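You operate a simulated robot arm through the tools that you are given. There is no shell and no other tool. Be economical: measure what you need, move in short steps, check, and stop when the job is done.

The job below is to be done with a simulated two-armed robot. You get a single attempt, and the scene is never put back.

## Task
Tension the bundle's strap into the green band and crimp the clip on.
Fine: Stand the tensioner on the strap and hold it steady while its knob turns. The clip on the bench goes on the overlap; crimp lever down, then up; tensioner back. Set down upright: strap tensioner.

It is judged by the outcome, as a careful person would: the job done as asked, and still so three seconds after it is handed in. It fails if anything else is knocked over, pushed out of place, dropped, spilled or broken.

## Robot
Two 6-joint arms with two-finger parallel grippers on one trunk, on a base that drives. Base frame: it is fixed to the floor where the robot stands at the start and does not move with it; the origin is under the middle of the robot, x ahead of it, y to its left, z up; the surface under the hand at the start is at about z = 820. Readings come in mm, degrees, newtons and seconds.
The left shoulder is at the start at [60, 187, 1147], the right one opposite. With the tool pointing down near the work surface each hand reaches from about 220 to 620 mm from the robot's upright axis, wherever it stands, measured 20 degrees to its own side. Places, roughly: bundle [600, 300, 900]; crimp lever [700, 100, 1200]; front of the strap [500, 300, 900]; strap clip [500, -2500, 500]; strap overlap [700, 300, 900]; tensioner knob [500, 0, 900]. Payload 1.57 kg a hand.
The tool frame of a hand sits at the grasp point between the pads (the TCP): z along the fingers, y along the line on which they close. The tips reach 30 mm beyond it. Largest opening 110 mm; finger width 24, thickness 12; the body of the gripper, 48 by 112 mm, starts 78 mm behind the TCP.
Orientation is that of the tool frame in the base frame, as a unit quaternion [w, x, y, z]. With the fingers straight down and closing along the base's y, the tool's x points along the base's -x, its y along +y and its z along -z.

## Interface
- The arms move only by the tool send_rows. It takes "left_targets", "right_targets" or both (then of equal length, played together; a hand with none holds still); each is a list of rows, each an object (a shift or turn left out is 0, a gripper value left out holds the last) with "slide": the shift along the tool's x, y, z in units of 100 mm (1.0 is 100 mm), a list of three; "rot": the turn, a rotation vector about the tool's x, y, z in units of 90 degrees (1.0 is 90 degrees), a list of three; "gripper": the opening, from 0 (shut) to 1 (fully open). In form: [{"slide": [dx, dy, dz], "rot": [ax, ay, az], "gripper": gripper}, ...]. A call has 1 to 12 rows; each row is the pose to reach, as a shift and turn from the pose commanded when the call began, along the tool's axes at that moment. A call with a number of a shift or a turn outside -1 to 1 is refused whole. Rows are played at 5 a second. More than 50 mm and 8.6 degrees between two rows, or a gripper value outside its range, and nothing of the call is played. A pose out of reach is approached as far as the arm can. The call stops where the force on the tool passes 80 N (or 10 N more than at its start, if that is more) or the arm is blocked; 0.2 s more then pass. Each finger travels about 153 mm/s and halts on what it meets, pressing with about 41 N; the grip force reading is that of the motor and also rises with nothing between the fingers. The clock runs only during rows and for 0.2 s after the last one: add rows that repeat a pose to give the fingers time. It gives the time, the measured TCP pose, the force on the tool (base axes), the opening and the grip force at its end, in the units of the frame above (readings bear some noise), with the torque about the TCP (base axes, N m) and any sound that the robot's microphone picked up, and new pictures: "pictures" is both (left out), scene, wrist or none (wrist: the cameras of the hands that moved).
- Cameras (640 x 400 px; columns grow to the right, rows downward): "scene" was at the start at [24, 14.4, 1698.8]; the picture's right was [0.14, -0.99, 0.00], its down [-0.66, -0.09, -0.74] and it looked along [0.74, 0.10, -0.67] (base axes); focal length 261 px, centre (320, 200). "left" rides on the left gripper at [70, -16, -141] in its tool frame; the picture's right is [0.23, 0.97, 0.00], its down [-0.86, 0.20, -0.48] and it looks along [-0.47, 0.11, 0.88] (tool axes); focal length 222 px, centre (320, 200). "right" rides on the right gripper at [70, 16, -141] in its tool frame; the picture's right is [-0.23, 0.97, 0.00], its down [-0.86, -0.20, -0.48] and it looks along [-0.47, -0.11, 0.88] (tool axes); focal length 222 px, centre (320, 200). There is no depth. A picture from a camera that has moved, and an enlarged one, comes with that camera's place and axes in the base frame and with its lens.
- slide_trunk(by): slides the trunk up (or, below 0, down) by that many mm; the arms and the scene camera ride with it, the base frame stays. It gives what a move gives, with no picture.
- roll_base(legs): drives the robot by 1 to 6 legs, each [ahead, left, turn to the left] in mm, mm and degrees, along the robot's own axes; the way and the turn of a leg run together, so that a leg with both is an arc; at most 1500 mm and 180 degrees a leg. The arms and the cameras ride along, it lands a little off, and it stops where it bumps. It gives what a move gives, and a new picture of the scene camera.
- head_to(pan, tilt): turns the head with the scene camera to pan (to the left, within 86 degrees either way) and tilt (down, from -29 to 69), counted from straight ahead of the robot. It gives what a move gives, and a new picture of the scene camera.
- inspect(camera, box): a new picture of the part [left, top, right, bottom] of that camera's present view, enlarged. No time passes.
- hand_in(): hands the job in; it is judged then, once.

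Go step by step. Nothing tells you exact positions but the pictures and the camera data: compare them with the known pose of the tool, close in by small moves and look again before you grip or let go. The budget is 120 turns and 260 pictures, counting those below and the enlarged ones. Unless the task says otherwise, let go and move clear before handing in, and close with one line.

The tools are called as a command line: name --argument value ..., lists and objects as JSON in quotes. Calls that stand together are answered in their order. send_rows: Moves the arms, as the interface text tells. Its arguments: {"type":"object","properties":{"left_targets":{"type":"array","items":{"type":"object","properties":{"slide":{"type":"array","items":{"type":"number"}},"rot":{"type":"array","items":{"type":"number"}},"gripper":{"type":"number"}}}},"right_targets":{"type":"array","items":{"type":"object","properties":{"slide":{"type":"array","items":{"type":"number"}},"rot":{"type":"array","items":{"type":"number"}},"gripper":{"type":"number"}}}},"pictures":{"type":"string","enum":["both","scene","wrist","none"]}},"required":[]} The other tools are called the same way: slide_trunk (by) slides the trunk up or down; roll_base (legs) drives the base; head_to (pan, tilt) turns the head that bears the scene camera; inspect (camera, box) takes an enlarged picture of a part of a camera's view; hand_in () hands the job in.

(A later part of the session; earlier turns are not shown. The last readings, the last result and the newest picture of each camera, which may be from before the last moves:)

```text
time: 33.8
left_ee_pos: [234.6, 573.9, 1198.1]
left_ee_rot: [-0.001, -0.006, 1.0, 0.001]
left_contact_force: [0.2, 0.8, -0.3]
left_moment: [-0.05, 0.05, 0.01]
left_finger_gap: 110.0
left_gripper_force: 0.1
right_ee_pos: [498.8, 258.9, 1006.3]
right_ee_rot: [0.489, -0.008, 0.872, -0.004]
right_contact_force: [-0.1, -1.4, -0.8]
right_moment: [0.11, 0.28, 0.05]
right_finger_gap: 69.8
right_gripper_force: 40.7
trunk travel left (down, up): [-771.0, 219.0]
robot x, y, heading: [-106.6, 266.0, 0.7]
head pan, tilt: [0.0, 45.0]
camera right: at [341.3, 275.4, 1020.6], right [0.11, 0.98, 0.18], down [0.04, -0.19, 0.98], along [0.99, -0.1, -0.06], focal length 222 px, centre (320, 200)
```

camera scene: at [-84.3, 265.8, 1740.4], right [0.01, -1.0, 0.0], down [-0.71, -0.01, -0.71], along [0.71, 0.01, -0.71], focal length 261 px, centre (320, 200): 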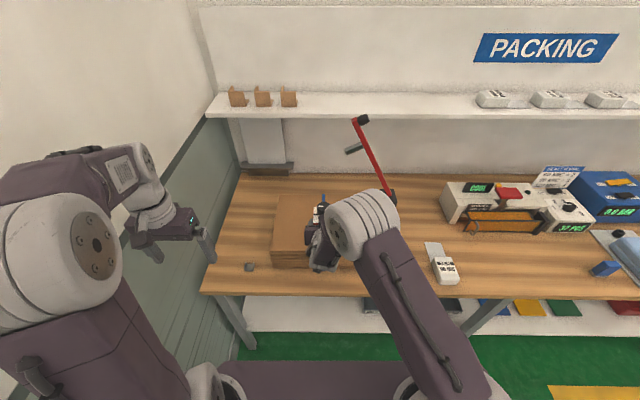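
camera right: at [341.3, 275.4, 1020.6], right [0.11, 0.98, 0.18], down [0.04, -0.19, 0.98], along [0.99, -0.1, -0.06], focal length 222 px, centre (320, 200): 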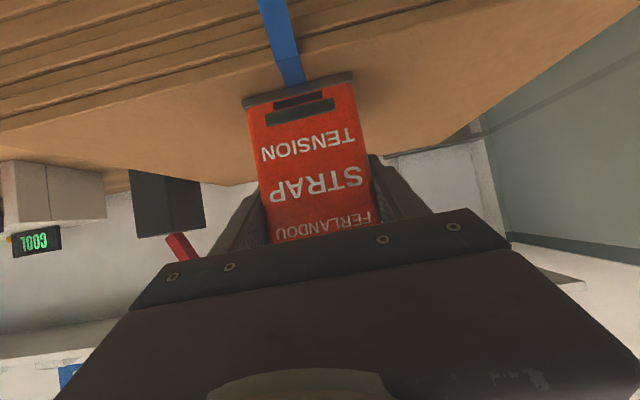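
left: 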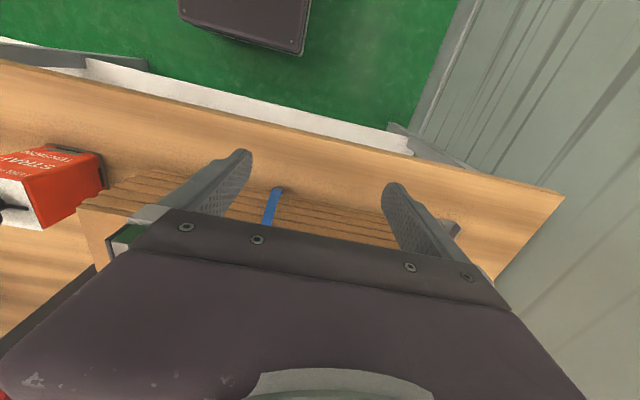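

The tensioner stands on the strap (load transferred). I press slightly, then bring the left hand above for a view of the knob and gauge.

send_rows --right_targets '[{"slide": [0.006, 0, 0.004]}, {"slide": [0.013, 0, 0.008]}, {"slide": [0.013, 0, 0.008]}]' --left_targets '[{"slide": [-0.33, -0.2, -0.17]}, {"slide": [-0.66, -0.4, -0.34]}, {"slide": [-1.0, -0.6, -0.5]}]' --pictures "none"

send_rows --left_targets '[{"slide": [-0.2, -0.35, 0]}, {"slide": [-0.4, -0.7, 0]}, {"slide": [-0.6, -1.0, 0]}, {"slide": [-0.6, -1.0, 0]}]' --pictures "both"

```text
time: 34.6
left_ee_pos: [335.5, 511.7, 1249.2]
left_ee_rot: [0.0, -0.007, 1.0, 0.001]
left_contact_force: [-0.4, -0.1, 0.3]
left_moment: [-0.02, 0.02, 0.0]
left_finger_gap: 109.9
left_gripper_force: 0.0
right_ee_pos: [498.6, 258.1, 1007.0]
right_ee_rot: [0.491, -0.007, 0.871, -0.004]
right_contact_force: [1.1, -2.3, 11.5]
right_moment: [0.47, 0.49, 0.03]
right_finger_gap: 70.0
right_gripper_force: 40.9
trunk travel left (down, up): [-771.0, 219.0]
robot x, y, heading: [-107.9, 266.5, 0.9]
head pan, tilt: [0.0, 45.0]
```

```text
time: 35.6
left_ee_pos: [395.7, 414.6, 1248.3]
left_ee_rot: [0.0, -0.007, 1.0, 0.001]
left_contact_force: [-0.4, 0.3, 0.1]
left_moment: [0.0, 0.02, -0.01]
left_finger_gap: 109.9
left_gripper_force: 0.0
right_ee_pos: [498.1, 259.3, 1006.0]
right_ee_rot: [0.491, -0.006, 0.871, -0.004]
right_contact_force: [6.5, -2.8, 21.6]
right_moment: [0.79, 0.38, -0.14]
right_finger_gap: 69.8
right_gripper_force: 41.2
trunk travel left (down, up): [-771.0, 219.0]
robot x, y, heading: [-106.0, 264.1, 0.9]
head pan, tilt: [0.0, 45.0]
camera scene: at [-88.2, 268.2, 1690.6], right [0.01, -1.0, 0.0], down [-0.71, -0.01, -0.71], along [0.71, 0.01, -0.71], focal length 261 px, centre (320, 200)
camera left: at [325.7, 396.8, 1388.6], right [-0.24, 0.97, 0.0], down [0.85, 0.21, 0.48], along [0.47, 0.12, -0.88], focal length 222 px, centre (320, 200)
```

scene: 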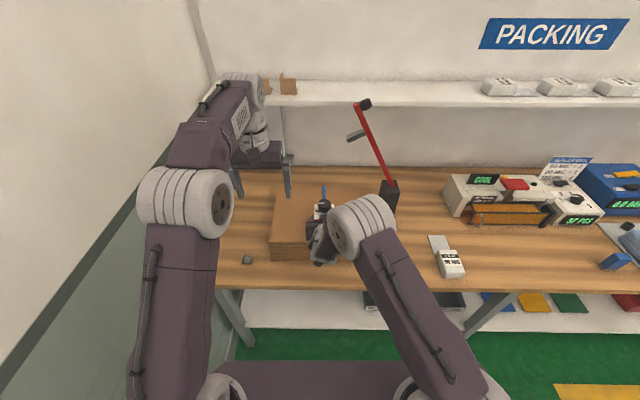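
left: 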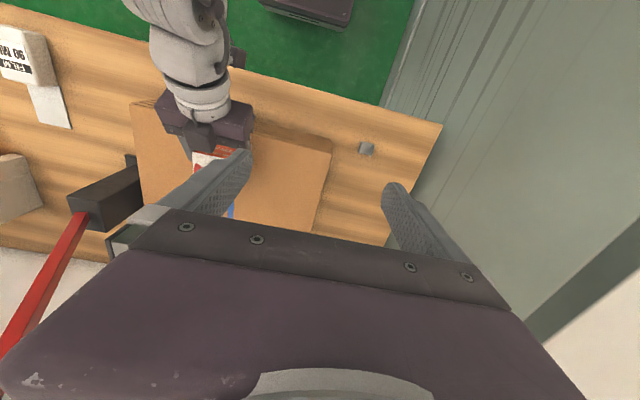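

inspect --camera "scene" --box '[290, 175, 350, 225]'

send_rows --left_targets '[{"slide": [0.15, -0.45, 0]}, {"slide": [0.25, -0.9, 0]}, {"slide": [0.3, -1.0, 0]}, {"slide": [0.3, -1.0, 0]}]' --pictures "wrist"

```text
8.00 times, centred on (320, 200) of scene
camera zoom: at [-88.2, 268.2, 1690.6], right [0.01, -1.0, 0.0], down [-0.71, -0.01, -0.71], along [0.71, 0.01, -0.71], focal length 2089 px, centre (320, 200)
```

zoom: 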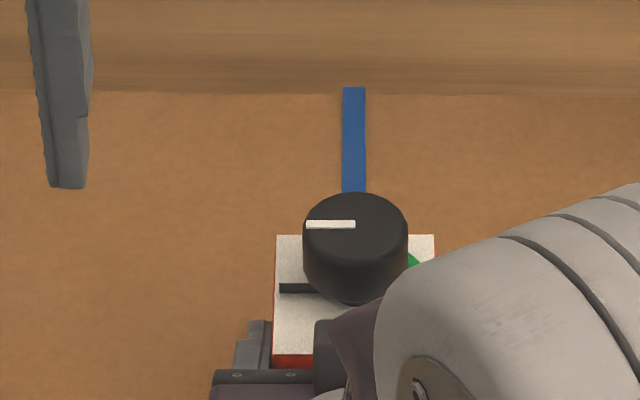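

```text
time: 36.6
left_ee_pos: [366.5, 313.6, 1246.6]
left_ee_rot: [0.001, -0.007, 1.0, 0.001]
left_contact_force: [-0.4, -0.6, 0.3]
left_moment: [0.01, -0.02, -0.03]
left_finger_gap: 109.9
left_gripper_force: 0.0
right_ee_pos: [498.9, 259.9, 1006.8]
right_ee_rot: [0.491, -0.007, 0.871, -0.004]
right_contact_force: [7.5, -0.8, 23.8]
right_moment: [0.98, 0.42, -0.24]
right_finger_gap: 69.8
right_gripper_force: 40.9
trunk travel left (down, up): [-771.0, 219.0]
robot x, y, heading: [-106.8, 262.8, 0.9]
head pan, tilt: [0.0, 45.0]
camera left: at [296.9, 296.5, 1388.6], right [-0.24, 0.97, 0.0], down [0.85, 0.21, 0.48], along [0.47, 0.12, -0.88], focal length 222 px, centre (320, 200)
```

left: 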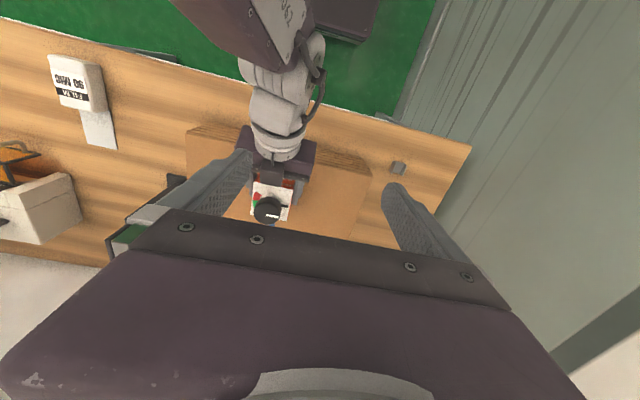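

inspect --camera "left" --box '[230, 160, 310, 230]'

```text
5.71 times, centred on (270, 195) of left
camera zoom: at [296.9, 296.5, 1388.6], right [-0.24, 0.97, 0.0], down [0.85, 0.21, 0.48], along [0.47, 0.12, -0.88], focal length 1269 px, centre (606, 229)
```

zoom: 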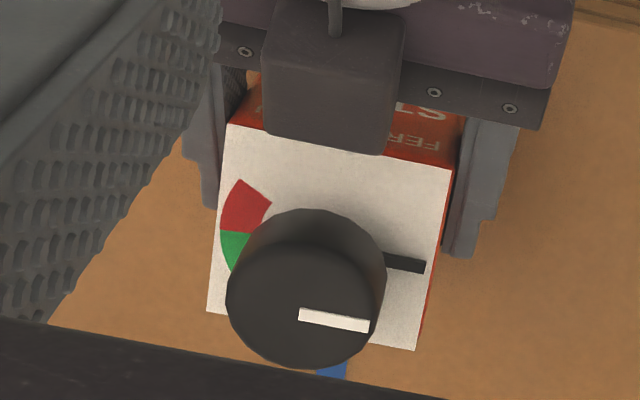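

Knob centre ≈[510, 259], top ≈1075; needle points left, green/red sectors lie on the right, so clockwise is tightening. I'll test left-hand reach above the knob.

send_rows --left_targets '[{"slide": [-0.33, -0.18, 0.05]}, {"slide": [-0.66, -0.36, 0.1]}, {"slide": [-1.0, -0.55, 0.15], "gripper": 0.6}, {"slide": [-1.0, -0.55, 0.15]}]' --pictures "none"

send_rows --left_targets '[{"slide": [-0.4, 0, 0.1]}, {"slide": [-0.43, 0, 0.3]}, {"slide": [-0.43, 0, 0.5]}, {"slide": [-0.43, 0, 0.5]}]' --pictures "both"

```text
time: 37.6
left_ee_pos: [413.5, 284.9, 1218.5]
left_ee_rot: [0.0, -0.007, 1.0, 0.001]
left_contact_force: [-0.7, 0.0, -0.7]
left_moment: [0.01, 0.0, 0.01]
left_finger_gap: 65.7
left_gripper_force: 0.1
left hand out of reach, approached as far as the arm can: row 2, 3, 4
right_ee_pos: [497.8, 258.7, 1006.3]
right_ee_rot: [0.49, -0.008, 0.871, -0.003]
right_contact_force: [5.1, -2.0, 19.8]
right_moment: [0.8, -0.34, -0.09]
right_finger_gap: 70.1
right_gripper_force: 41.2
trunk travel left (down, up): [-771.0, 219.0]
robot x, y, heading: [-107.3, 264.8, 0.9]
head pan, tilt: [0.0, 45.0]
```

```text
time: 38.6
left_ee_pos: [435.9, 289.4, 1163.6]
left_ee_rot: [0.001, -0.007, 1.0, 0.001]
left_contact_force: [-0.3, -0.6, 0.0]
left_moment: [0.0, 0.01, 0.0]
left_finger_gap: 65.9
left_gripper_force: 0.1
left hand out of reach, approached as far as the arm can: row 1, 2, 3, 4
right_ee_pos: [496.9, 258.6, 1006.1]
right_ee_rot: [0.49, -0.007, 0.872, -0.004]
right_contact_force: [2.0, -1.0, 17.1]
right_moment: [0.69, -0.6, -0.12]
right_finger_gap: 70.0
right_gripper_force: 41.0
trunk travel left (down, up): [-771.0, 219.0]
robot x, y, heading: [-109.7, 263.2, 0.7]
head pan, tilt: [0.0, 45.0]
camera scene: at [-88.8, 267.8, 1690.6], right [0.01, -1.0, 0.0], down [-0.71, -0.01, -0.71], along [0.71, 0.01, -0.71], focal length 261 px, centre (320, 200)
camera left: at [366.8, 271.1, 1304.8], right [-0.24, 0.97, 0.0], down [0.85, 0.21, 0.48], along [0.47, 0.12, -0.88], focal length 222 px, centre (320, 200)
```

scene: 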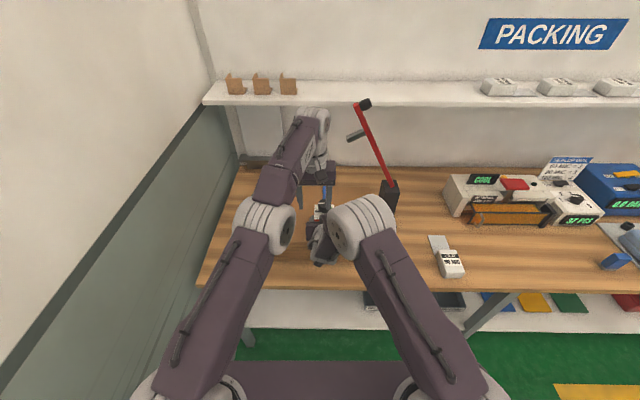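
left: 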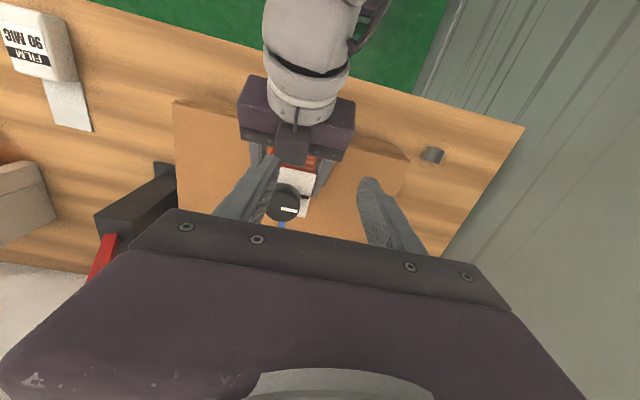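

Left reach falls ~75 mm short here. I'll release the standing tensioner, bring the robot closer with the right arm folded and the trunk lower, and re-grip.

send_rows --left_targets '[{"slide": [0.1, 0.1, -0.4]}, {"slide": [0.4, 0.4, -0.6]}, {"slide": [0.7, 0.7, -0.7]}, {"slide": [0.9, 1.0, -0.7]}]' --right_targets '[{"slide": [-0.013, 0, -0.008]}, {"slide": [-0.013, 0, -0.008], "gripper": 0.75}, {"slide": [-0.013, 0, -0.008], "gripper": 0.95}, {"slide": [-0.013, 0, -0.008], "gripper": 1}]' --pictures "wrist"

```text
time: 39.6
left_ee_pos: [345.1, 385.6, 1232.1]
left_ee_rot: [0.001, -0.007, 1.0, -0.001]
left_contact_force: [-0.3, 0.0, 0.5]
left_moment: [0.03, 0.0, -0.01]
left_finger_gap: 66.0
left_gripper_force: 0.1
right_ee_pos: [498.8, 258.9, 1004.5]
right_ee_rot: [0.488, -0.008, 0.873, -0.005]
right_contact_force: [0.4, 0.4, 0.3]
right_moment: [0.03, -0.01, 0.01]
right_finger_gap: 109.6
right_gripper_force: 0.1
trunk travel left (down, up): [-771.0, 219.0]
robot x, y, heading: [-107.4, 262.8, 0.8]
head pan, tilt: [0.0, 45.0]
camera right: at [340.8, 276.1, 1019.6], right [0.11, 0.98, 0.18], down [0.04, -0.18, 0.98], along [0.99, -0.1, -0.06], focal length 222 px, centre (320, 200)
camera left: at [275.0, 369.6, 1373.8], right [-0.24, 0.97, 0.0], down [0.85, 0.21, 0.48], along [0.47, 0.12, -0.88], focal length 222 px, centre (320, 200)
```

right: 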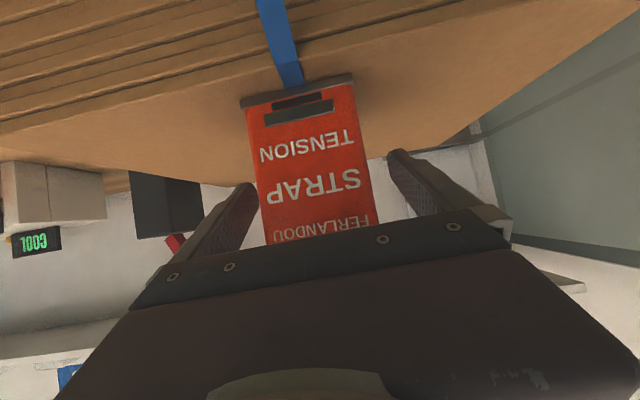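
left: 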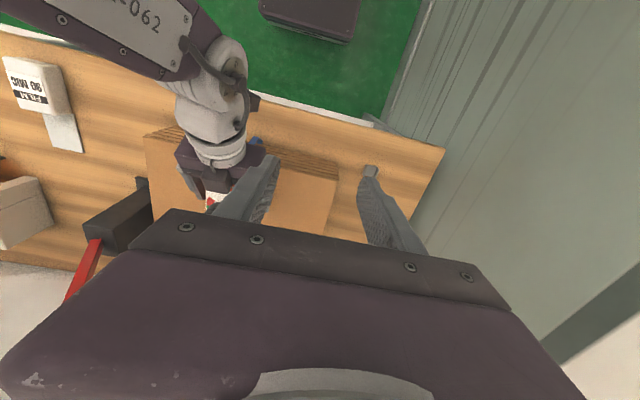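

roll_base --legs '[[-125, 0, 0]]'

send_rows --right_targets '[{"slide": [-0.26, 0, -0.16]}, {"slide": [-0.52, 0, -0.32]}, {"slide": [-0.77, 0, -0.47]}, {"slide": [-0.56, 0, -0.8]}, {"slide": [-0.4, 0, -1.0]}]' --left_targets '[{"slide": [0.1, 0, -0.2]}, {"slide": [0.2, 0, -0.4]}, {"slide": [0.4, 0.1, -0.6]}, {"slide": [0.6, 0.2, -0.6]}, {"slide": [0.6, 0.2, -0.6]}]' --pictures "none"

slide_trunk --by -95

```text
time: 40.9
left_ee_pos: [221.9, 384.9, 1231.0]
left_ee_rot: [-0.001, -0.007, 1.0, 0.001]
left_contact_force: [0.3, 0.2, 0.4]
left_moment: [-0.04, -0.02, -0.02]
left_finger_gap: 66.0
left_gripper_force: 0.1
right_ee_pos: [376.8, 256.4, 1006.7]
right_ee_rot: [0.488, -0.007, 0.873, -0.005]
right_contact_force: [0.8, -1.0, -0.3]
right_moment: [-0.02, -0.02, 0.01]
right_finger_gap: 110.1
right_gripper_force: 0.0
trunk travel left (down, up): [-771.0, 219.0]
robot x, y, heading: [-235.1, 264.7, 0.7]
head pan, tilt: [0.0, 45.0]
camera scene: at [-207.9, 267.0, 1690.4], right [0.01, -1.0, 0.0], down [-0.71, -0.01, -0.71], along [0.71, 0.01, -0.71], focal length 261 px, centre (320, 200)
```

scene: 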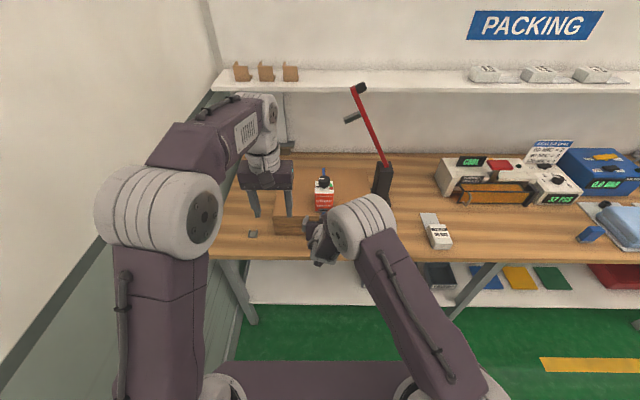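

```text
time: 42.1
left_ee_pos: [161.4, 402.6, 1291.3]
left_ee_rot: [-0.001, -0.008, 1.0, 0.001]
left_contact_force: [-0.1, -0.3, -0.4]
left_moment: [0.0, 0.03, -0.02]
left_finger_gap: 65.9
left_gripper_force: 0.0
right_ee_pos: [307.8, 254.2, 1090.3]
right_ee_rot: [0.489, -0.007, 0.872, -0.005]
right_contact_force: [0.4, -0.3, 0.4]
right_moment: [0.02, -0.01, 0.02]
right_finger_gap: 110.0
right_gripper_force: 0.0
trunk travel left (down, up): [-771.0, 219.0]
robot x, y, heading: [-232.5, 263.7, 0.7]
head pan, tilt: [0.0, 45.0]
```

```text
time: 43.4
left_ee_pos: [161.4, 402.3, 1197.1]
left_ee_rot: [0.0, -0.007, 1.0, 0.001]
left_contact_force: [0.3, -0.9, 0.3]
left_moment: [-0.01, 0.0, -0.02]
left_finger_gap: 66.2
left_gripper_force: 0.1
right_ee_pos: [308.6, 254.0, 994.7]
right_ee_rot: [0.489, -0.006, 0.872, -0.006]
right_contact_force: [0.4, 0.7, -0.2]
right_moment: [0.03, -0.02, -0.01]
right_finger_gap: 110.0
right_gripper_force: 0.0
trunk travel left (down, up): [-676.0, 314.0]
robot x, y, heading: [-234.9, 262.1, 1.0]
head pan, tilt: [0.0, 45.0]
```

send_rows --right_targets '[{"slide": [0.1, 0.02, -0.26]}, {"slide": [0.2, 0.05, -0.52]}, {"slide": [0.2, 0.05, -0.52]}]' --pictures "none"

inspect --camera "scene" --box '[295, 160, 355, 200]'

```text
time: 44.2
left_ee_pos: [162.4, 402.6, 1196.1]
left_ee_rot: [-0.001, -0.007, 1.0, 0.001]
left_contact_force: [-0.3, 0.8, 0.4]
left_moment: [0.02, 0.02, -0.02]
left_finger_gap: 65.9
left_gripper_force: 0.1
right_ee_pos: [253.9, 259.3, 1006.1]
right_ee_rot: [0.489, -0.007, 0.872, -0.005]
right_contact_force: [1.1, -0.2, 0.6]
right_moment: [-0.01, 0.04, 0.02]
right_finger_gap: 110.2
right_gripper_force: 0.0
trunk travel left (down, up): [-676.0, 314.0]
robot x, y, heading: [-233.1, 264.6, 0.6]
head pan, tilt: [0.0, 45.0]
```

```text
10.00 times, centred on (325, 180) of scene
camera zoom: at [-209.2, 266.7, 1595.5], right [0.01, -1.0, 0.0], down [-0.71, -0.01, -0.71], along [0.71, 0.01, -0.71], focal length 2611 px, centre (270, 400)
```

zoom: 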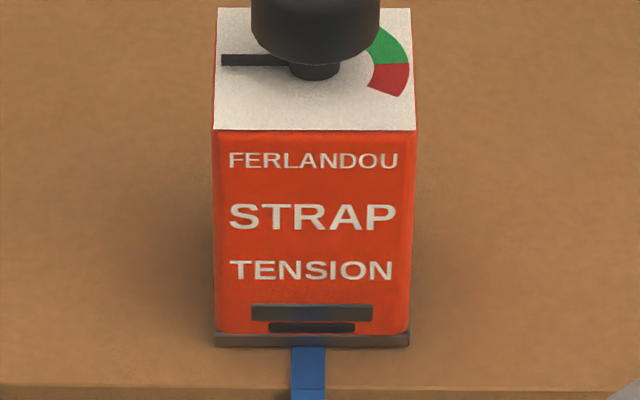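

roll_base --legs '[[160, 0, 0]]'

inspect --camera "right" --box '[0, 0, 640, 400]'

```text
time: 45.6
left_ee_pos: [322.0, 406.2, 1197.0]
left_ee_rot: [0.001, -0.008, 1.0, 0.001]
left_contact_force: [-0.7, 0.1, 0.3]
left_moment: [-0.01, 0.01, -0.02]
left_finger_gap: 65.8
left_gripper_force: 0.0
right_ee_pos: [414.9, 263.7, 1006.8]
right_ee_rot: [0.489, -0.007, 0.872, -0.005]
right_contact_force: [-0.2, -1.6, 0.9]
right_moment: [0.0, 0.02, 0.03]
right_finger_gap: 110.1
right_gripper_force: 0.1
trunk travel left (down, up): [-676.0, 314.0]
robot x, y, heading: [-68.9, 267.0, 0.9]
head pan, tilt: [0.0, 45.0]
camera scene: at [-50.0, 269.2, 1595.5], right [0.02, -1.0, 0.0], down [-0.71, -0.01, -0.71], along [0.71, 0.01, -0.71], focal length 261 px, centre (320, 200)
```

scene: 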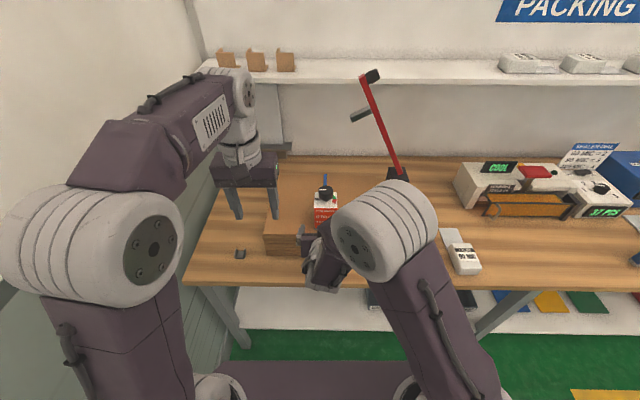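

```text
1.00 times, centred on (320, 200) of right (not enlarged: the box is as wide or as high as the picture)
camera zoom: at [257.3, 279.6, 1020.5], right [0.11, 0.98, 0.18], down [0.04, -0.18, 0.98], along [0.99, -0.1, -0.06], focal length 222 px, centre (320, 200)
```

zoom: 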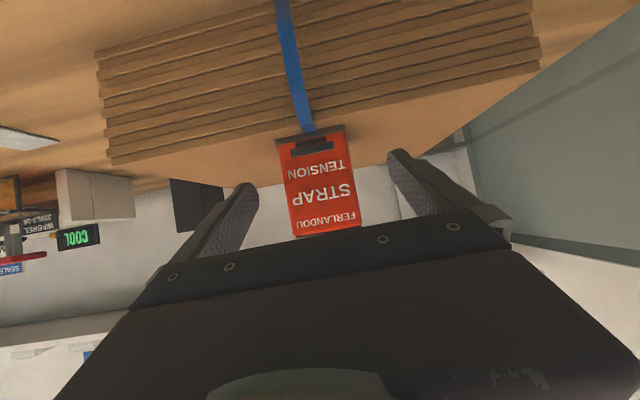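

send_rows --right_targets '[{"slide": [0, -0.055, 0]}, {"slide": [0, -0.055, 0]}]' --pictures "none"

roll_base --legs '[[83, 0, 0]]'

inspect --camera "right" --box '[0, 0, 640, 400]'

```text
time: 46.2
left_ee_pos: [323.6, 407.0, 1196.8]
left_ee_rot: [0.0, -0.008, 1.0, 0.001]
left_contact_force: [0.3, -0.2, 0.4]
left_moment: [-0.01, 0.01, -0.02]
left_finger_gap: 65.9
left_gripper_force: 0.0
right_ee_pos: [417.6, 257.7, 1005.3]
right_ee_rot: [0.488, -0.008, 0.873, -0.005]
right_contact_force: [0.2, 1.1, -0.1]
right_moment: [-0.01, 0.0, -0.03]
right_finger_gap: 110.1
right_gripper_force: 0.0
trunk travel left (down, up): [-676.0, 314.0]
robot x, y, heading: [-70.5, 266.7, 0.8]
head pan, tilt: [0.0, 45.0]
```

```text
time: 47.3
left_ee_pos: [406.6, 408.7, 1196.6]
left_ee_rot: [0.0, -0.008, 1.0, 0.001]
left_contact_force: [-0.3, -1.2, -0.3]
left_moment: [0.01, 0.02, 0.01]
left_finger_gap: 65.9
left_gripper_force: 0.1
right_ee_pos: [499.2, 259.3, 1005.5]
right_ee_rot: [0.489, -0.008, 0.872, -0.004]
right_contact_force: [-0.7, 0.4, 1.0]
right_moment: [0.03, 0.03, -0.02]
right_finger_gap: 110.0
right_gripper_force: 0.1
trunk travel left (down, up): [-676.0, 314.0]
robot x, y, heading: [12.2, 267.5, 1.0]
head pan, tilt: [0.0, 45.0]
camera scene: at [34.1, 270.6, 1595.5], right [0.02, -1.0, 0.0], down [-0.71, -0.01, -0.71], along [0.71, 0.01, -0.71], focal length 261 px, centre (320, 200)
```

scene: 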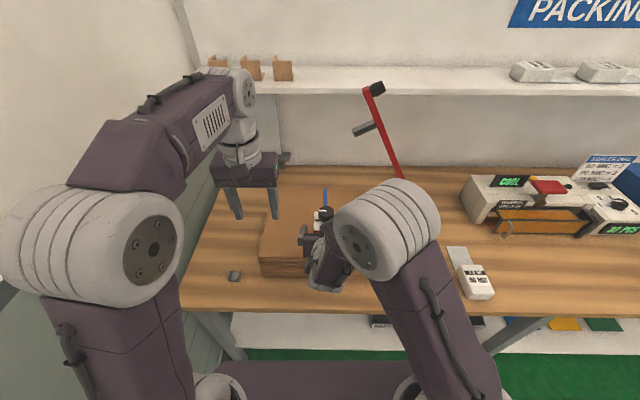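

```text
1.00 times, centred on (320, 200) of right (not enlarged: the box is as wide or as high as the picture)
camera zoom: at [341.2, 275.4, 1020.1], right [0.11, 0.98, 0.18], down [0.04, -0.18, 0.98], along [0.99, -0.1, -0.06], focal length 222 px, centre (320, 200)
```

zoom: 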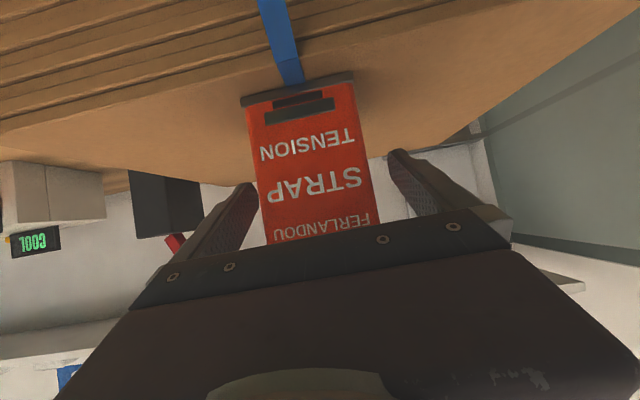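

send_rows --right_targets '[{"gripper": 0.8}, {"gripper": 0.6}, {"gripper": 0.5}, {"gripper": 0.5}]' --left_targets '[{"slide": [-0.33, -0.33, 0]}, {"slide": [-0.66, -0.66, 0]}, {"slide": [-1.0, -1.0, 0]}, {"slide": [-1.0, -1.0, 0]}]' --pictures "none"

send_rows --left_targets '[{"slide": [-0.01, -0.25, 0], "rot": [0, 0, -0.09]}, {"slide": [-0.02, -0.5, 0.1], "rot": [0, 0, -0.18]}, {"slide": [-0.02, -0.5, 0.2], "rot": [0, 0, -0.27]}, {"slide": [-0.02, -0.5, 0.3], "rot": [0, 0, -0.36]}, {"slide": [-0.02, -0.5, 0.4], "rot": [0, 0, -0.45]}, {"slide": [-0.02, -0.5, 0.4], "rot": [0, 0, -0.5]}, {"slide": [-0.02, -0.5, 0.4], "rot": [0, 0, -0.5]}]' --pictures "both"

```text
time: 48.3
left_ee_pos: [502.5, 310.8, 1193.2]
left_ee_rot: [-0.003, -0.008, 1.0, 0.001]
left_contact_force: [0.0, -0.5, 0.0]
left_moment: [0.01, 0.02, 0.0]
left_finger_gap: 66.0
left_gripper_force: 0.0
left hand out of reach, approached as far as the arm can: row 3, 4
right_ee_pos: [500.1, 258.9, 1005.9]
right_ee_rot: [0.489, -0.007, 0.872, -0.005]
right_contact_force: [4.2, -1.8, 5.7]
right_moment: [0.39, 0.13, -0.18]
right_finger_gap: 70.2
right_gripper_force: 41.1
trunk travel left (down, up): [-676.0, 314.0]
robot x, y, heading: [13.0, 265.0, 0.8]
head pan, tilt: [0.0, 45.0]
```

```text
time: 49.9
left_ee_pos: [506.3, 261.4, 1153.8]
left_ee_rot: [0.0, -0.391, 0.92, 0.001]
left_contact_force: [0.3, 0.4, -0.2]
left_moment: [0.01, 0.02, 0.0]
left_finger_gap: 65.8
left_gripper_force: 0.0
left hand out of reach, approached as far as the arm can: row 1, 2, 3, 4
right_ee_pos: [498.5, 259.0, 1007.4]
right_ee_rot: [0.49, -0.007, 0.872, -0.004]
right_contact_force: [1.5, -0.5, 10.5]
right_moment: [0.62, -0.1, -0.04]
right_finger_gap: 69.9
right_gripper_force: 41.4
trunk travel left (down, up): [-676.0, 314.0]
robot x, y, heading: [14.8, 268.8, 0.8]
head pan, tilt: [0.0, 45.0]
camera scene: at [33.6, 270.4, 1595.5], right [0.02, -1.0, 0.0], down [-0.71, -0.01, -0.71], along [0.71, 0.01, -0.71], focal length 261 px, centre (320, 200)
camera left: at [469.7, 198.9, 1296.2], right [-0.86, 0.51, 0.0], down [0.45, 0.75, 0.48], along [0.25, 0.41, -0.88], focal length 222 px, centre (320, 200)
```

scene: 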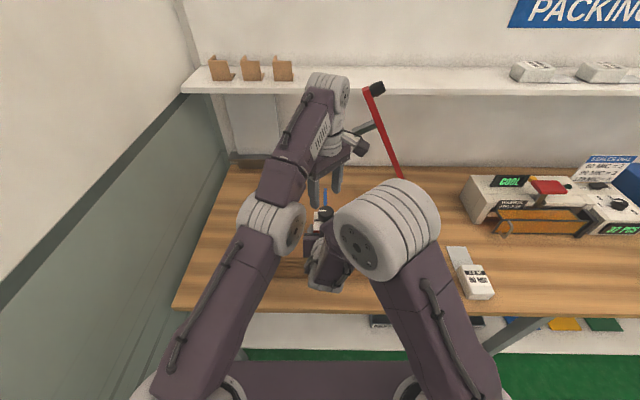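
left: 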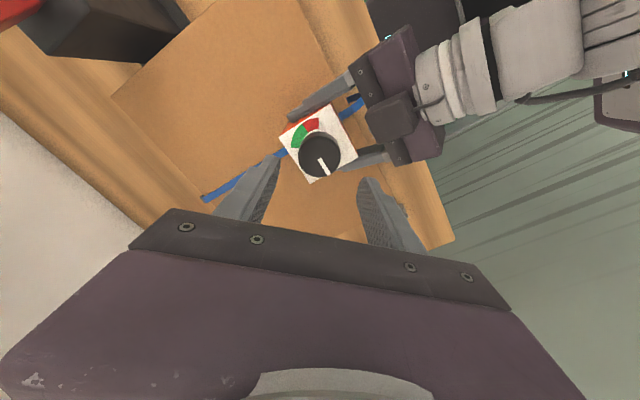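

inspect --camera "left" --box '[265, 90, 375, 200]'

```text
3.64 times, centred on (320, 145) of left
camera zoom: at [469.7, 198.9, 1296.2], right [-0.86, 0.51, 0.0], down [0.45, 0.75, 0.48], along [0.25, 0.41, -0.88], focal length 808 px, centre (320, 400)
```

zoom: 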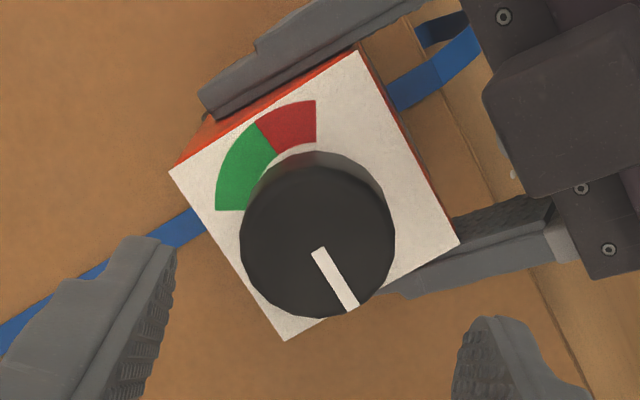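

Gauge is clear: green spans about 125°–180° clockwise from the needle's present position. I lower the left hand onto the knob.

send_rows --left_targets '[{"slide": [0.008, -0.035, 0.1], "gripper": 0.5}, {"slide": [0.008, -0.035, 0.3], "gripper": 0.5}, {"slide": [0.008, -0.035, 0.45]}, {"slide": [0.008, -0.035, 0.45]}]' --pictures "wrist"

```text
time: 50.9
left_ee_pos: [509.4, 258.2, 1144.2]
left_ee_rot: [0.0, -0.39, 0.921, 0.001]
left_contact_force: [-0.8, -0.1, 0.4]
left_moment: [-0.02, 0.0, -0.03]
left_finger_gap: 54.7
left_gripper_force: 0.1
left hand out of reach, approached as far as the arm can: row 2, 3, 4
right_ee_pos: [498.4, 258.0, 1006.4]
right_ee_rot: [0.489, -0.008, 0.872, -0.004]
right_contact_force: [2.3, 1.1, 11.5]
right_moment: [0.64, -0.03, -0.09]
right_finger_gap: 70.0
right_gripper_force: 41.3
trunk travel left (down, up): [-676.0, 314.0]
robot x, y, heading: [6.7, 267.8, 0.8]
head pan, tilt: [0.0, 45.0]
camera left: at [471.4, 195.9, 1285.9], right [-0.86, 0.51, 0.0], down [0.45, 0.75, 0.48], along [0.25, 0.41, -0.88], focal length 222 px, centre (320, 200)
```

left: 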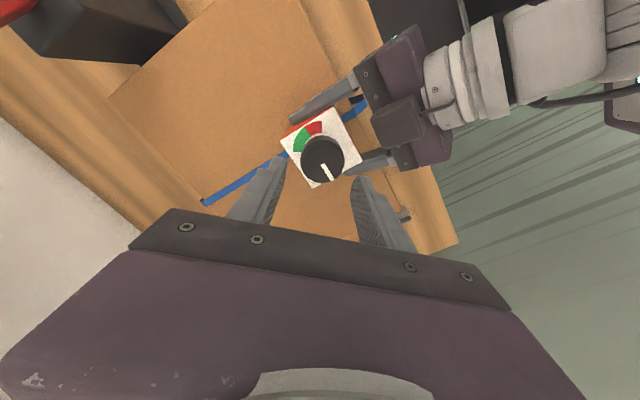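

Descent stops early at this yaw; I'll try it with the hand yawed back to neutral.

send_rows --left_targets '[{"rot": [0, 0, 0.09]}, {"rot": [0, 0, 0.18]}, {"rot": [0, 0, 0.27], "slide": [0, 0, 0.05]}, {"rot": [0, 0, 0.36], "slide": [0, 0, 0.1]}, {"rot": [0, 0, 0.45], "slide": [0, 0, 0.2]}, {"rot": [0, 0, 0.5], "slide": [0, 0, 0.25]}, {"rot": [0, 0, 0.5], "slide": [0, 0, 0.3]}, {"rot": [0, 0, 0.5], "slide": [0, 0, 0.3]}]' --pictures "none"

```text
time: 52.7
left_ee_pos: [508.3, 257.9, 1138.4]
left_ee_rot: [-0.005, -0.008, 1.0, 0.003]
left_contact_force: [-0.1, -0.6, -0.2]
left_moment: [-0.01, -0.01, -0.02]
left_finger_gap: 55.0
left_gripper_force: 0.1
left hand out of reach, approached as far as the arm can: row 4, 5, 6, 7, 8
right_ee_pos: [498.7, 258.8, 1006.5]
right_ee_rot: [0.488, -0.007, 0.873, -0.005]
right_contact_force: [3.1, 0.8, 13.7]
right_moment: [0.71, 0.02, -0.11]
right_finger_gap: 70.1
right_gripper_force: 41.1
trunk travel left (down, up): [-676.0, 314.0]
robot x, y, heading: [9.7, 264.2, 1.1]
head pan, tilt: [0.0, 45.0]
```

send_rows --left_targets '[{"slide": [0, 0.45, 0]}, {"slide": [0, 0.9, 0]}, {"slide": [0, 0.9, 0.3]}, {"slide": [0, 0.9, 0.6]}, {"slide": [0, 0.9, 0.6]}]' --pictures "scene"

```text
time: 53.9
left_ee_pos: [537.6, 340.9, 1141.6]
left_ee_rot: [-0.003, -0.008, 1.0, 0.002]
left_contact_force: [0.0, 0.2, 0.6]
left_moment: [0.0, 0.01, 0.01]
left_finger_gap: 55.0
left_gripper_force: 0.1
left hand out of reach, approached as far as the arm can: row 1, 2, 3, 4, 5
right_ee_pos: [498.5, 259.5, 1006.1]
right_ee_rot: [0.49, -0.008, 0.872, -0.004]
right_contact_force: [2.3, 0.6, 13.3]
right_moment: [0.77, 0.06, -0.07]
right_finger_gap: 70.2
right_gripper_force: 41.2
trunk travel left (down, up): [-676.0, 314.0]
robot x, y, heading: [14.9, 271.3, 0.7]
head pan, tilt: [0.0, 45.0]
camera scene: at [33.5, 270.5, 1595.5], right [0.02, -1.0, 0.0], down [-0.71, -0.01, -0.71], along [0.71, 0.01, -0.71], focal length 261 px, centre (320, 200)
```

scene: 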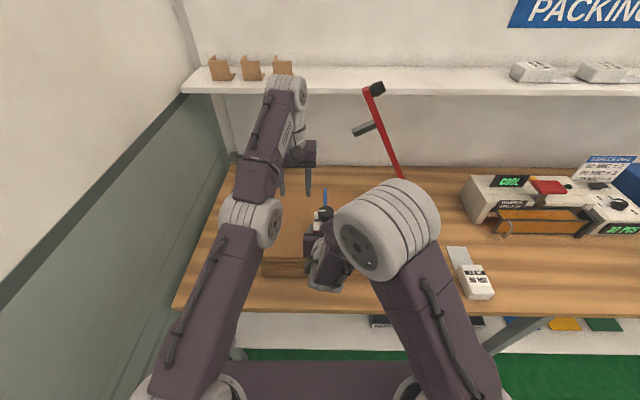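

The arm had gone fully straight and stuck there. I'll retract the left hand to bend the elbow, then approach the knob from the left side at lower height.

send_rows --left_targets '[{"slide": [0.35, 0.2, 0]}, {"slide": [0.7, 0.4, 0]}, {"slide": [1.0, 0.6, 0]}, {"slide": [1.0, 0.6, 0.25]}, {"slide": [1.0, 0.6, 0.25]}]' --pictures "none"

send_rows --left_targets '[{"slide": [-0.35, -0.3, 0]}, {"slide": [-0.7, -0.6, 0]}, {"slide": [-0.7, -0.6, 0]}]' --pictures "wrist"

```text
time: 55.1
left_ee_pos: [543.3, 376.6, 1143.0]
left_ee_rot: [-0.001, -0.008, 1.0, 0.001]
left_contact_force: [0.3, 0.0, -0.3]
left_moment: [0.01, -0.02, -0.01]
left_finger_gap: 54.9
left_gripper_force: 0.0
left hand out of reach, approached as far as the arm can: row 1, 2, 3, 4, 5
right_ee_pos: [498.8, 259.2, 1006.4]
right_ee_rot: [0.489, -0.007, 0.872, -0.004]
right_contact_force: [2.5, 0.8, 13.3]
right_moment: [0.77, 0.07, -0.19]
right_finger_gap: 70.0
right_gripper_force: 40.6
trunk travel left (down, up): [-676.0, 314.0]
robot x, y, heading: [13.7, 269.1, 0.9]
head pan, tilt: [0.0, 45.0]
```

```text
time: 55.9
left_ee_pos: [547.4, 348.8, 1128.7]
left_ee_rot: [0.0, -0.008, 1.0, 0.001]
left_contact_force: [0.1, -0.4, -0.3]
left_moment: [-0.01, 0.0, -0.03]
left_finger_gap: 55.2
left_gripper_force: 0.1
left hand out of reach, approached as far as the arm can: row 1, 2, 3
right_ee_pos: [499.5, 258.2, 1006.6]
right_ee_rot: [0.489, -0.009, 0.872, -0.003]
right_contact_force: [2.4, 0.3, 13.8]
right_moment: [0.76, 0.08, -0.09]
right_finger_gap: 70.1
right_gripper_force: 40.9
trunk travel left (down, up): [-676.0, 314.0]
robot x, y, heading: [12.5, 266.2, 0.8]
head pan, tilt: [0.0, 45.0]
camera left: at [478.1, 330.9, 1269.6], right [-0.24, 0.97, 0.0], down [0.85, 0.21, 0.48], along [0.46, 0.12, -0.88], focal length 222 px, centre (320, 200)
```

left: 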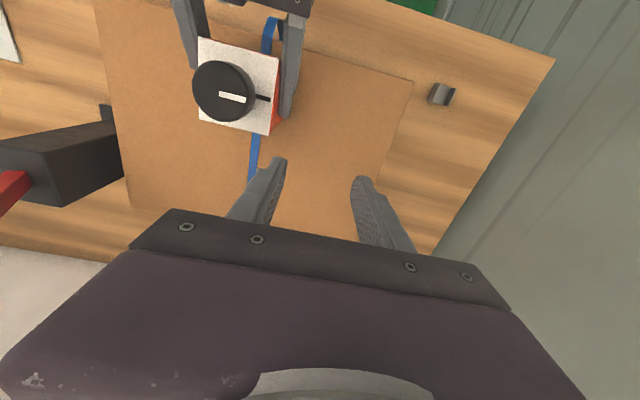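

send_rows --left_targets '[{"slide": [0.1, 0.1, -0.4]}, {"slide": [0.4, 0.3, -0.6]}, {"slide": [0.7, 0.45, -0.7]}, {"slide": [1.0, 0.5, -0.7]}, {"slide": [1.0, 0.5, -0.7]}]' --pictures "none"

send_rows --left_targets '[{"slide": [0.4, 0, 0]}, {"slide": [0.4, 0, 0.4]}, {"slide": [0.4, 0, 0.7]}, {"slide": [0.4, 0, 0.9]}, {"slide": [0.4, 0, 0.9]}]' --pictures "scene"

```text
time: 57.1
left_ee_pos: [446.8, 399.7, 1197.8]
left_ee_rot: [0.001, -0.008, 1.0, 0.0]
left_contact_force: [0.8, 0.0, 0.3]
left_moment: [-0.01, 0.01, 0.05]
left_finger_gap: 55.0
left_gripper_force: 0.0
left hand out of reach, approached as far as the arm can: row 1
right_ee_pos: [498.6, 258.4, 1005.2]
right_ee_rot: [0.489, -0.008, 0.872, -0.004]
right_contact_force: [-1.2, -0.7, 12.0]
right_moment: [0.67, 0.04, -0.17]
right_finger_gap: 69.8
right_gripper_force: 41.1
trunk travel left (down, up): [-676.0, 314.0]
robot x, y, heading: [11.5, 268.4, 0.9]
head pan, tilt: [0.0, 45.0]
```

```text
time: 58.3
left_ee_pos: [406.9, 398.9, 1107.8]
left_ee_rot: [0.001, -0.007, 1.0, 0.0]
left_contact_force: [0.1, 0.1, -0.9]
left_moment: [-0.02, 0.02, 0.01]
left_finger_gap: 54.8
left_gripper_force: 0.1
right_ee_pos: [498.9, 259.9, 1006.2]
right_ee_rot: [0.489, -0.007, 0.872, -0.005]
right_contact_force: [-5.1, -1.1, 9.1]
right_moment: [0.54, 0.2, 0.19]
right_finger_gap: 70.1
right_gripper_force: 41.4
trunk travel left (down, up): [-676.0, 314.0]
robot x, y, heading: [15.4, 265.5, 1.0]
head pan, tilt: [0.0, 45.0]
camera scene: at [32.1, 270.3, 1595.5], right [0.02, -1.0, 0.0], down [-0.71, -0.01, -0.71], along [0.71, 0.01, -0.71], focal length 261 px, centre (320, 200)
```

scene: 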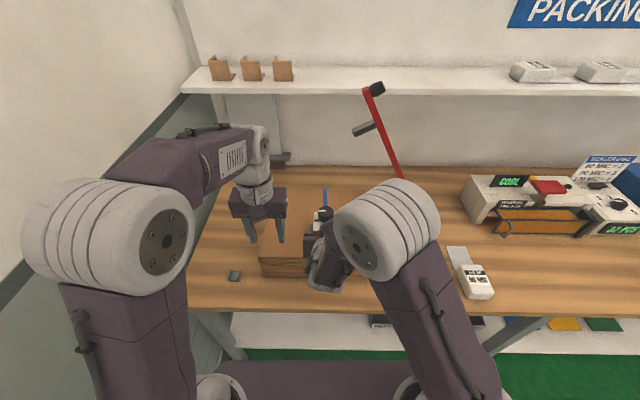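

send_rows --left_targets '[{"slide": [-0.35, -0.2, -0.07]}, {"slide": [-0.7, -0.4, -0.07]}, {"slide": [-0.97, -0.6, -0.07]}, {"slide": [-0.97, -0.6, -0.07]}]' --pictures "none"

send_rows --left_targets '[{"slide": [0, -0.4, 0]}, {"slide": [0, -0.7, 0]}, {"slide": [0, -0.7, 0]}]' --pictures "wrist"

```text
time: 59.3
left_ee_pos: [506.1, 339.2, 1115.7]
left_ee_rot: [0.0, -0.008, 1.0, 0.0]
left_contact_force: [-0.2, -0.3, -0.4]
left_moment: [-0.01, -0.03, 0.0]
left_finger_gap: 55.2
left_gripper_force: 0.0
right_ee_pos: [499.1, 259.0, 1005.7]
right_ee_rot: [0.49, -0.007, 0.872, -0.005]
right_contact_force: [-3.0, -0.2, 8.0]
right_moment: [0.43, 0.46, 0.09]
right_finger_gap: 69.7
right_gripper_force: 41.4
trunk travel left (down, up): [-676.0, 314.0]
robot x, y, heading: [11.0, 269.5, 1.1]
head pan, tilt: [0.0, 45.0]
```

```text
time: 60.1
left_ee_pos: [507.7, 270.0, 1114.7]
left_ee_rot: [0.0, -0.008, 1.0, 0.001]
left_contact_force: [-0.2, -0.7, 0.3]
left_moment: [0.0, 0.04, 0.0]
left_finger_gap: 55.0
left_gripper_force: 0.0
right_ee_pos: [498.7, 259.5, 1007.1]
right_ee_rot: [0.49, -0.009, 0.872, -0.003]
right_contact_force: [-1.2, -1.5, 7.2]
right_moment: [0.47, 0.36, 0.13]
right_finger_gap: 70.0
right_gripper_force: 41.0
trunk travel left (down, up): [-676.0, 314.0]
robot x, y, heading: [8.1, 265.1, 0.8]
head pan, tilt: [0.0, 45.0]
camera left: at [438.3, 252.5, 1256.9], right [-0.24, 0.97, 0.0], down [0.85, 0.21, 0.48], along [0.46, 0.12, -0.88], focal length 222 px, centre (320, 200)
```

left: 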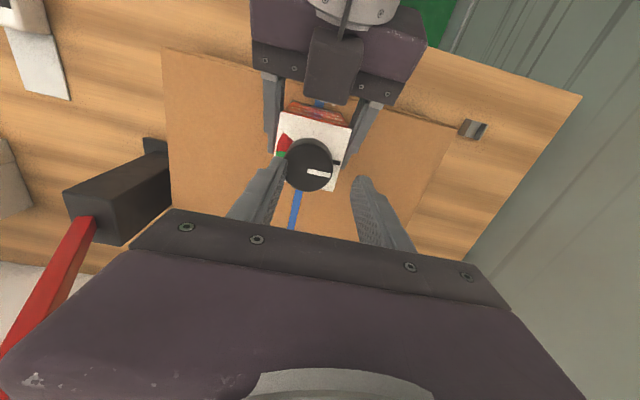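

Now reachable. Centre over the knob, pre-yaw 45° counter-clockwise.

send_rows --left_targets '[{"slide": [0, -0.06, 0], "rot": [0, 0, -0.09]}, {"slide": [0, -0.115, 0], "rot": [0, 0, -0.18]}, {"slide": [0, -0.115, 0], "rot": [0, 0, -0.27]}, {"slide": [0, -0.115, 0], "rot": [0, 0, -0.36]}, {"slide": [0, -0.115, 0], "rot": [0, 0, -0.45]}, {"slide": [0, -0.115, 0], "rot": [0, 0, -0.54]}, {"slide": [0, -0.115, 0], "rot": [0, 0, -0.6]}, {"slide": [0, -0.115, 0], "rot": [0, 0, -0.6]}]' --pictures "wrist"

```text
time: 61.9
left_ee_pos: [508.5, 258.8, 1115.7]
left_ee_rot: [0.0, -0.462, 0.887, 0.0]
left_contact_force: [0.2, 0.5, 0.2]
left_moment: [-0.02, 0.0, -0.04]
left_finger_gap: 54.9
left_gripper_force: 0.0
right_ee_pos: [499.6, 259.6, 1005.1]
right_ee_rot: [0.49, -0.007, 0.872, -0.004]
right_contact_force: [-1.6, -0.9, 8.5]
right_moment: [0.48, 0.21, 0.02]
right_finger_gap: 70.0
right_gripper_force: 40.7
trunk travel left (down, up): [-676.0, 314.0]
robot x, y, heading: [15.1, 268.8, 0.8]
head pan, tilt: [0.0, 45.0]
camera left: at [481.7, 191.4, 1256.7], right [-0.93, 0.37, 0.0], down [0.33, 0.81, 0.48], along [0.18, 0.45, -0.88], focal length 222 px, centre (320, 200)
```

left: 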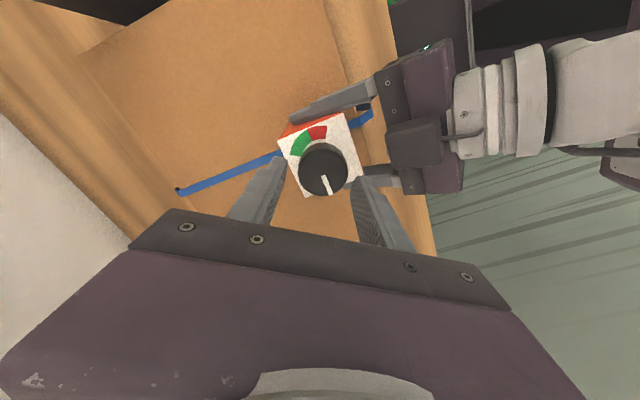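

send_rows --left_targets '[{"slide": [0.02, 0.01, 0.1]}, {"slide": [0.02, 0.01, 0.2]}, {"slide": [0.02, 0.01, 0.26]}, {"slide": [0.02, 0.01, 0.3]}, {"slide": [0.02, 0.01, 0.3]}]' --pictures "both"

inspect --camera "scene" --box '[280, 170, 380, 240]'

```text
time: 63.1
left_ee_pos: [506.6, 257.0, 1084.6]
left_ee_rot: [0.0, -0.461, 0.887, 0.0]
left_contact_force: [-0.1, 0.6, 0.4]
left_moment: [-0.01, 0.0, 0.0]
left_finger_gap: 55.0
left_gripper_force: 0.0
right_ee_pos: [499.1, 258.7, 1006.0]
right_ee_rot: [0.489, -0.007, 0.872, -0.005]
right_contact_force: [-0.7, -0.1, 9.6]
right_moment: [0.5, 0.14, 0.01]
right_finger_gap: 69.8
right_gripper_force: 41.5
trunk travel left (down, up): [-676.0, 314.0]
robot x, y, heading: [15.7, 267.4, 0.9]
head pan, tilt: [0.0, 45.0]
camera scene: at [33.3, 270.2, 1595.5], right [0.02, -1.0, 0.0], down [-0.71, -0.01, -0.71], along [0.71, 0.01, -0.71], focal length 261 px, centre (320, 200)
camera left: at [479.8, 190.5, 1226.4], right [-0.93, 0.37, 0.0], down [0.33, 0.81, 0.48], along [0.18, 0.44, -0.88], focal length 222 px, centre (320, 200)
```

scene: 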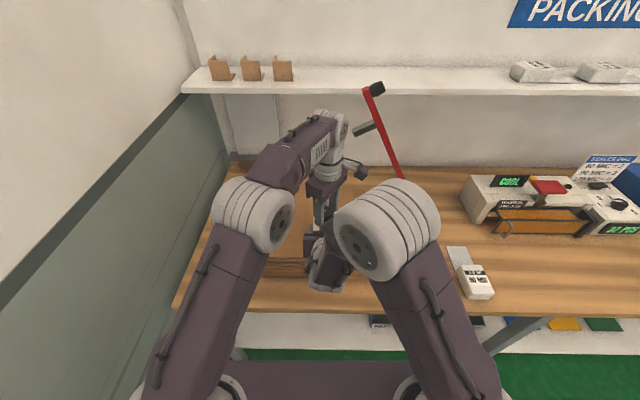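
left: 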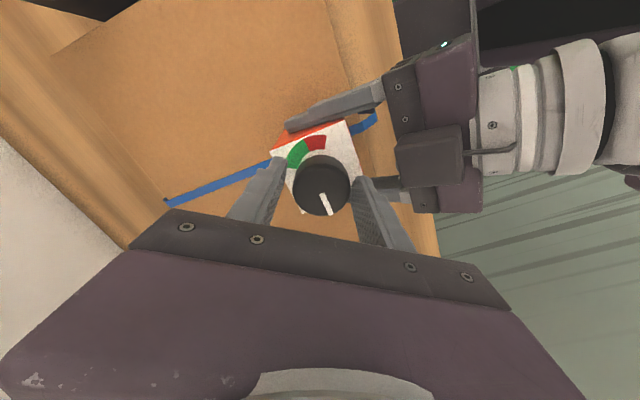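

```text
5.71 times, centred on (330, 205) of scene
camera zoom: at [33.3, 270.2, 1595.5], right [0.02, -1.0, 0.0], down [-0.71, -0.01, -0.71], along [0.71, 0.01, -0.71], focal length 1492 px, centre (263, 171)
```

zoom: 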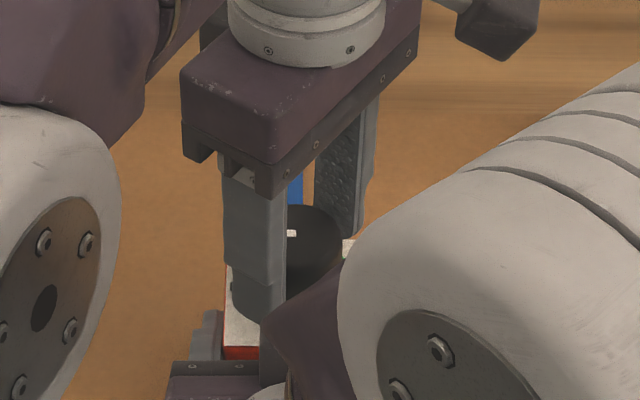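

send_rows --left_targets '[{"gripper": 0.4}, {"gripper": 0.33}, {"gripper": 0.33}]' --pictures "wrist"

```text
time: 63.9
left_ee_pos: [505.4, 257.5, 1084.3]
left_ee_rot: [0.0, -0.461, 0.887, 0.001]
left_contact_force: [-14.7, 6.5, 3.9]
left_moment: [0.32, 0.32, 0.03]
left_finger_gap: 42.4
left_gripper_force: 40.7
right_ee_pos: [498.9, 259.0, 1006.7]
right_ee_rot: [0.49, -0.008, 0.872, -0.004]
right_contact_force: [12.8, -5.0, 4.3]
right_moment: [0.84, 1.07, 0.16]
right_finger_gap: 69.8
right_gripper_force: 40.9
trunk travel left (down, up): [-676.0, 314.0]
robot x, y, heading: [9.3, 266.8, 1.0]
head pan, tilt: [0.0, 45.0]
camera left: at [479.2, 191.1, 1226.3], right [-0.93, 0.37, 0.0], down [0.33, 0.81, 0.48], along [0.18, 0.45, -0.88], focal length 222 px, centre (320, 200)
```

left: 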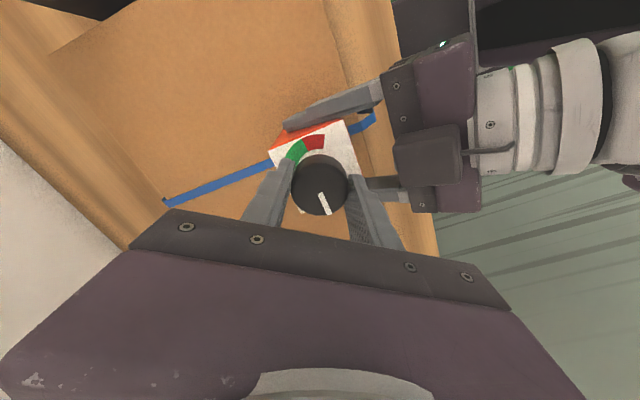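

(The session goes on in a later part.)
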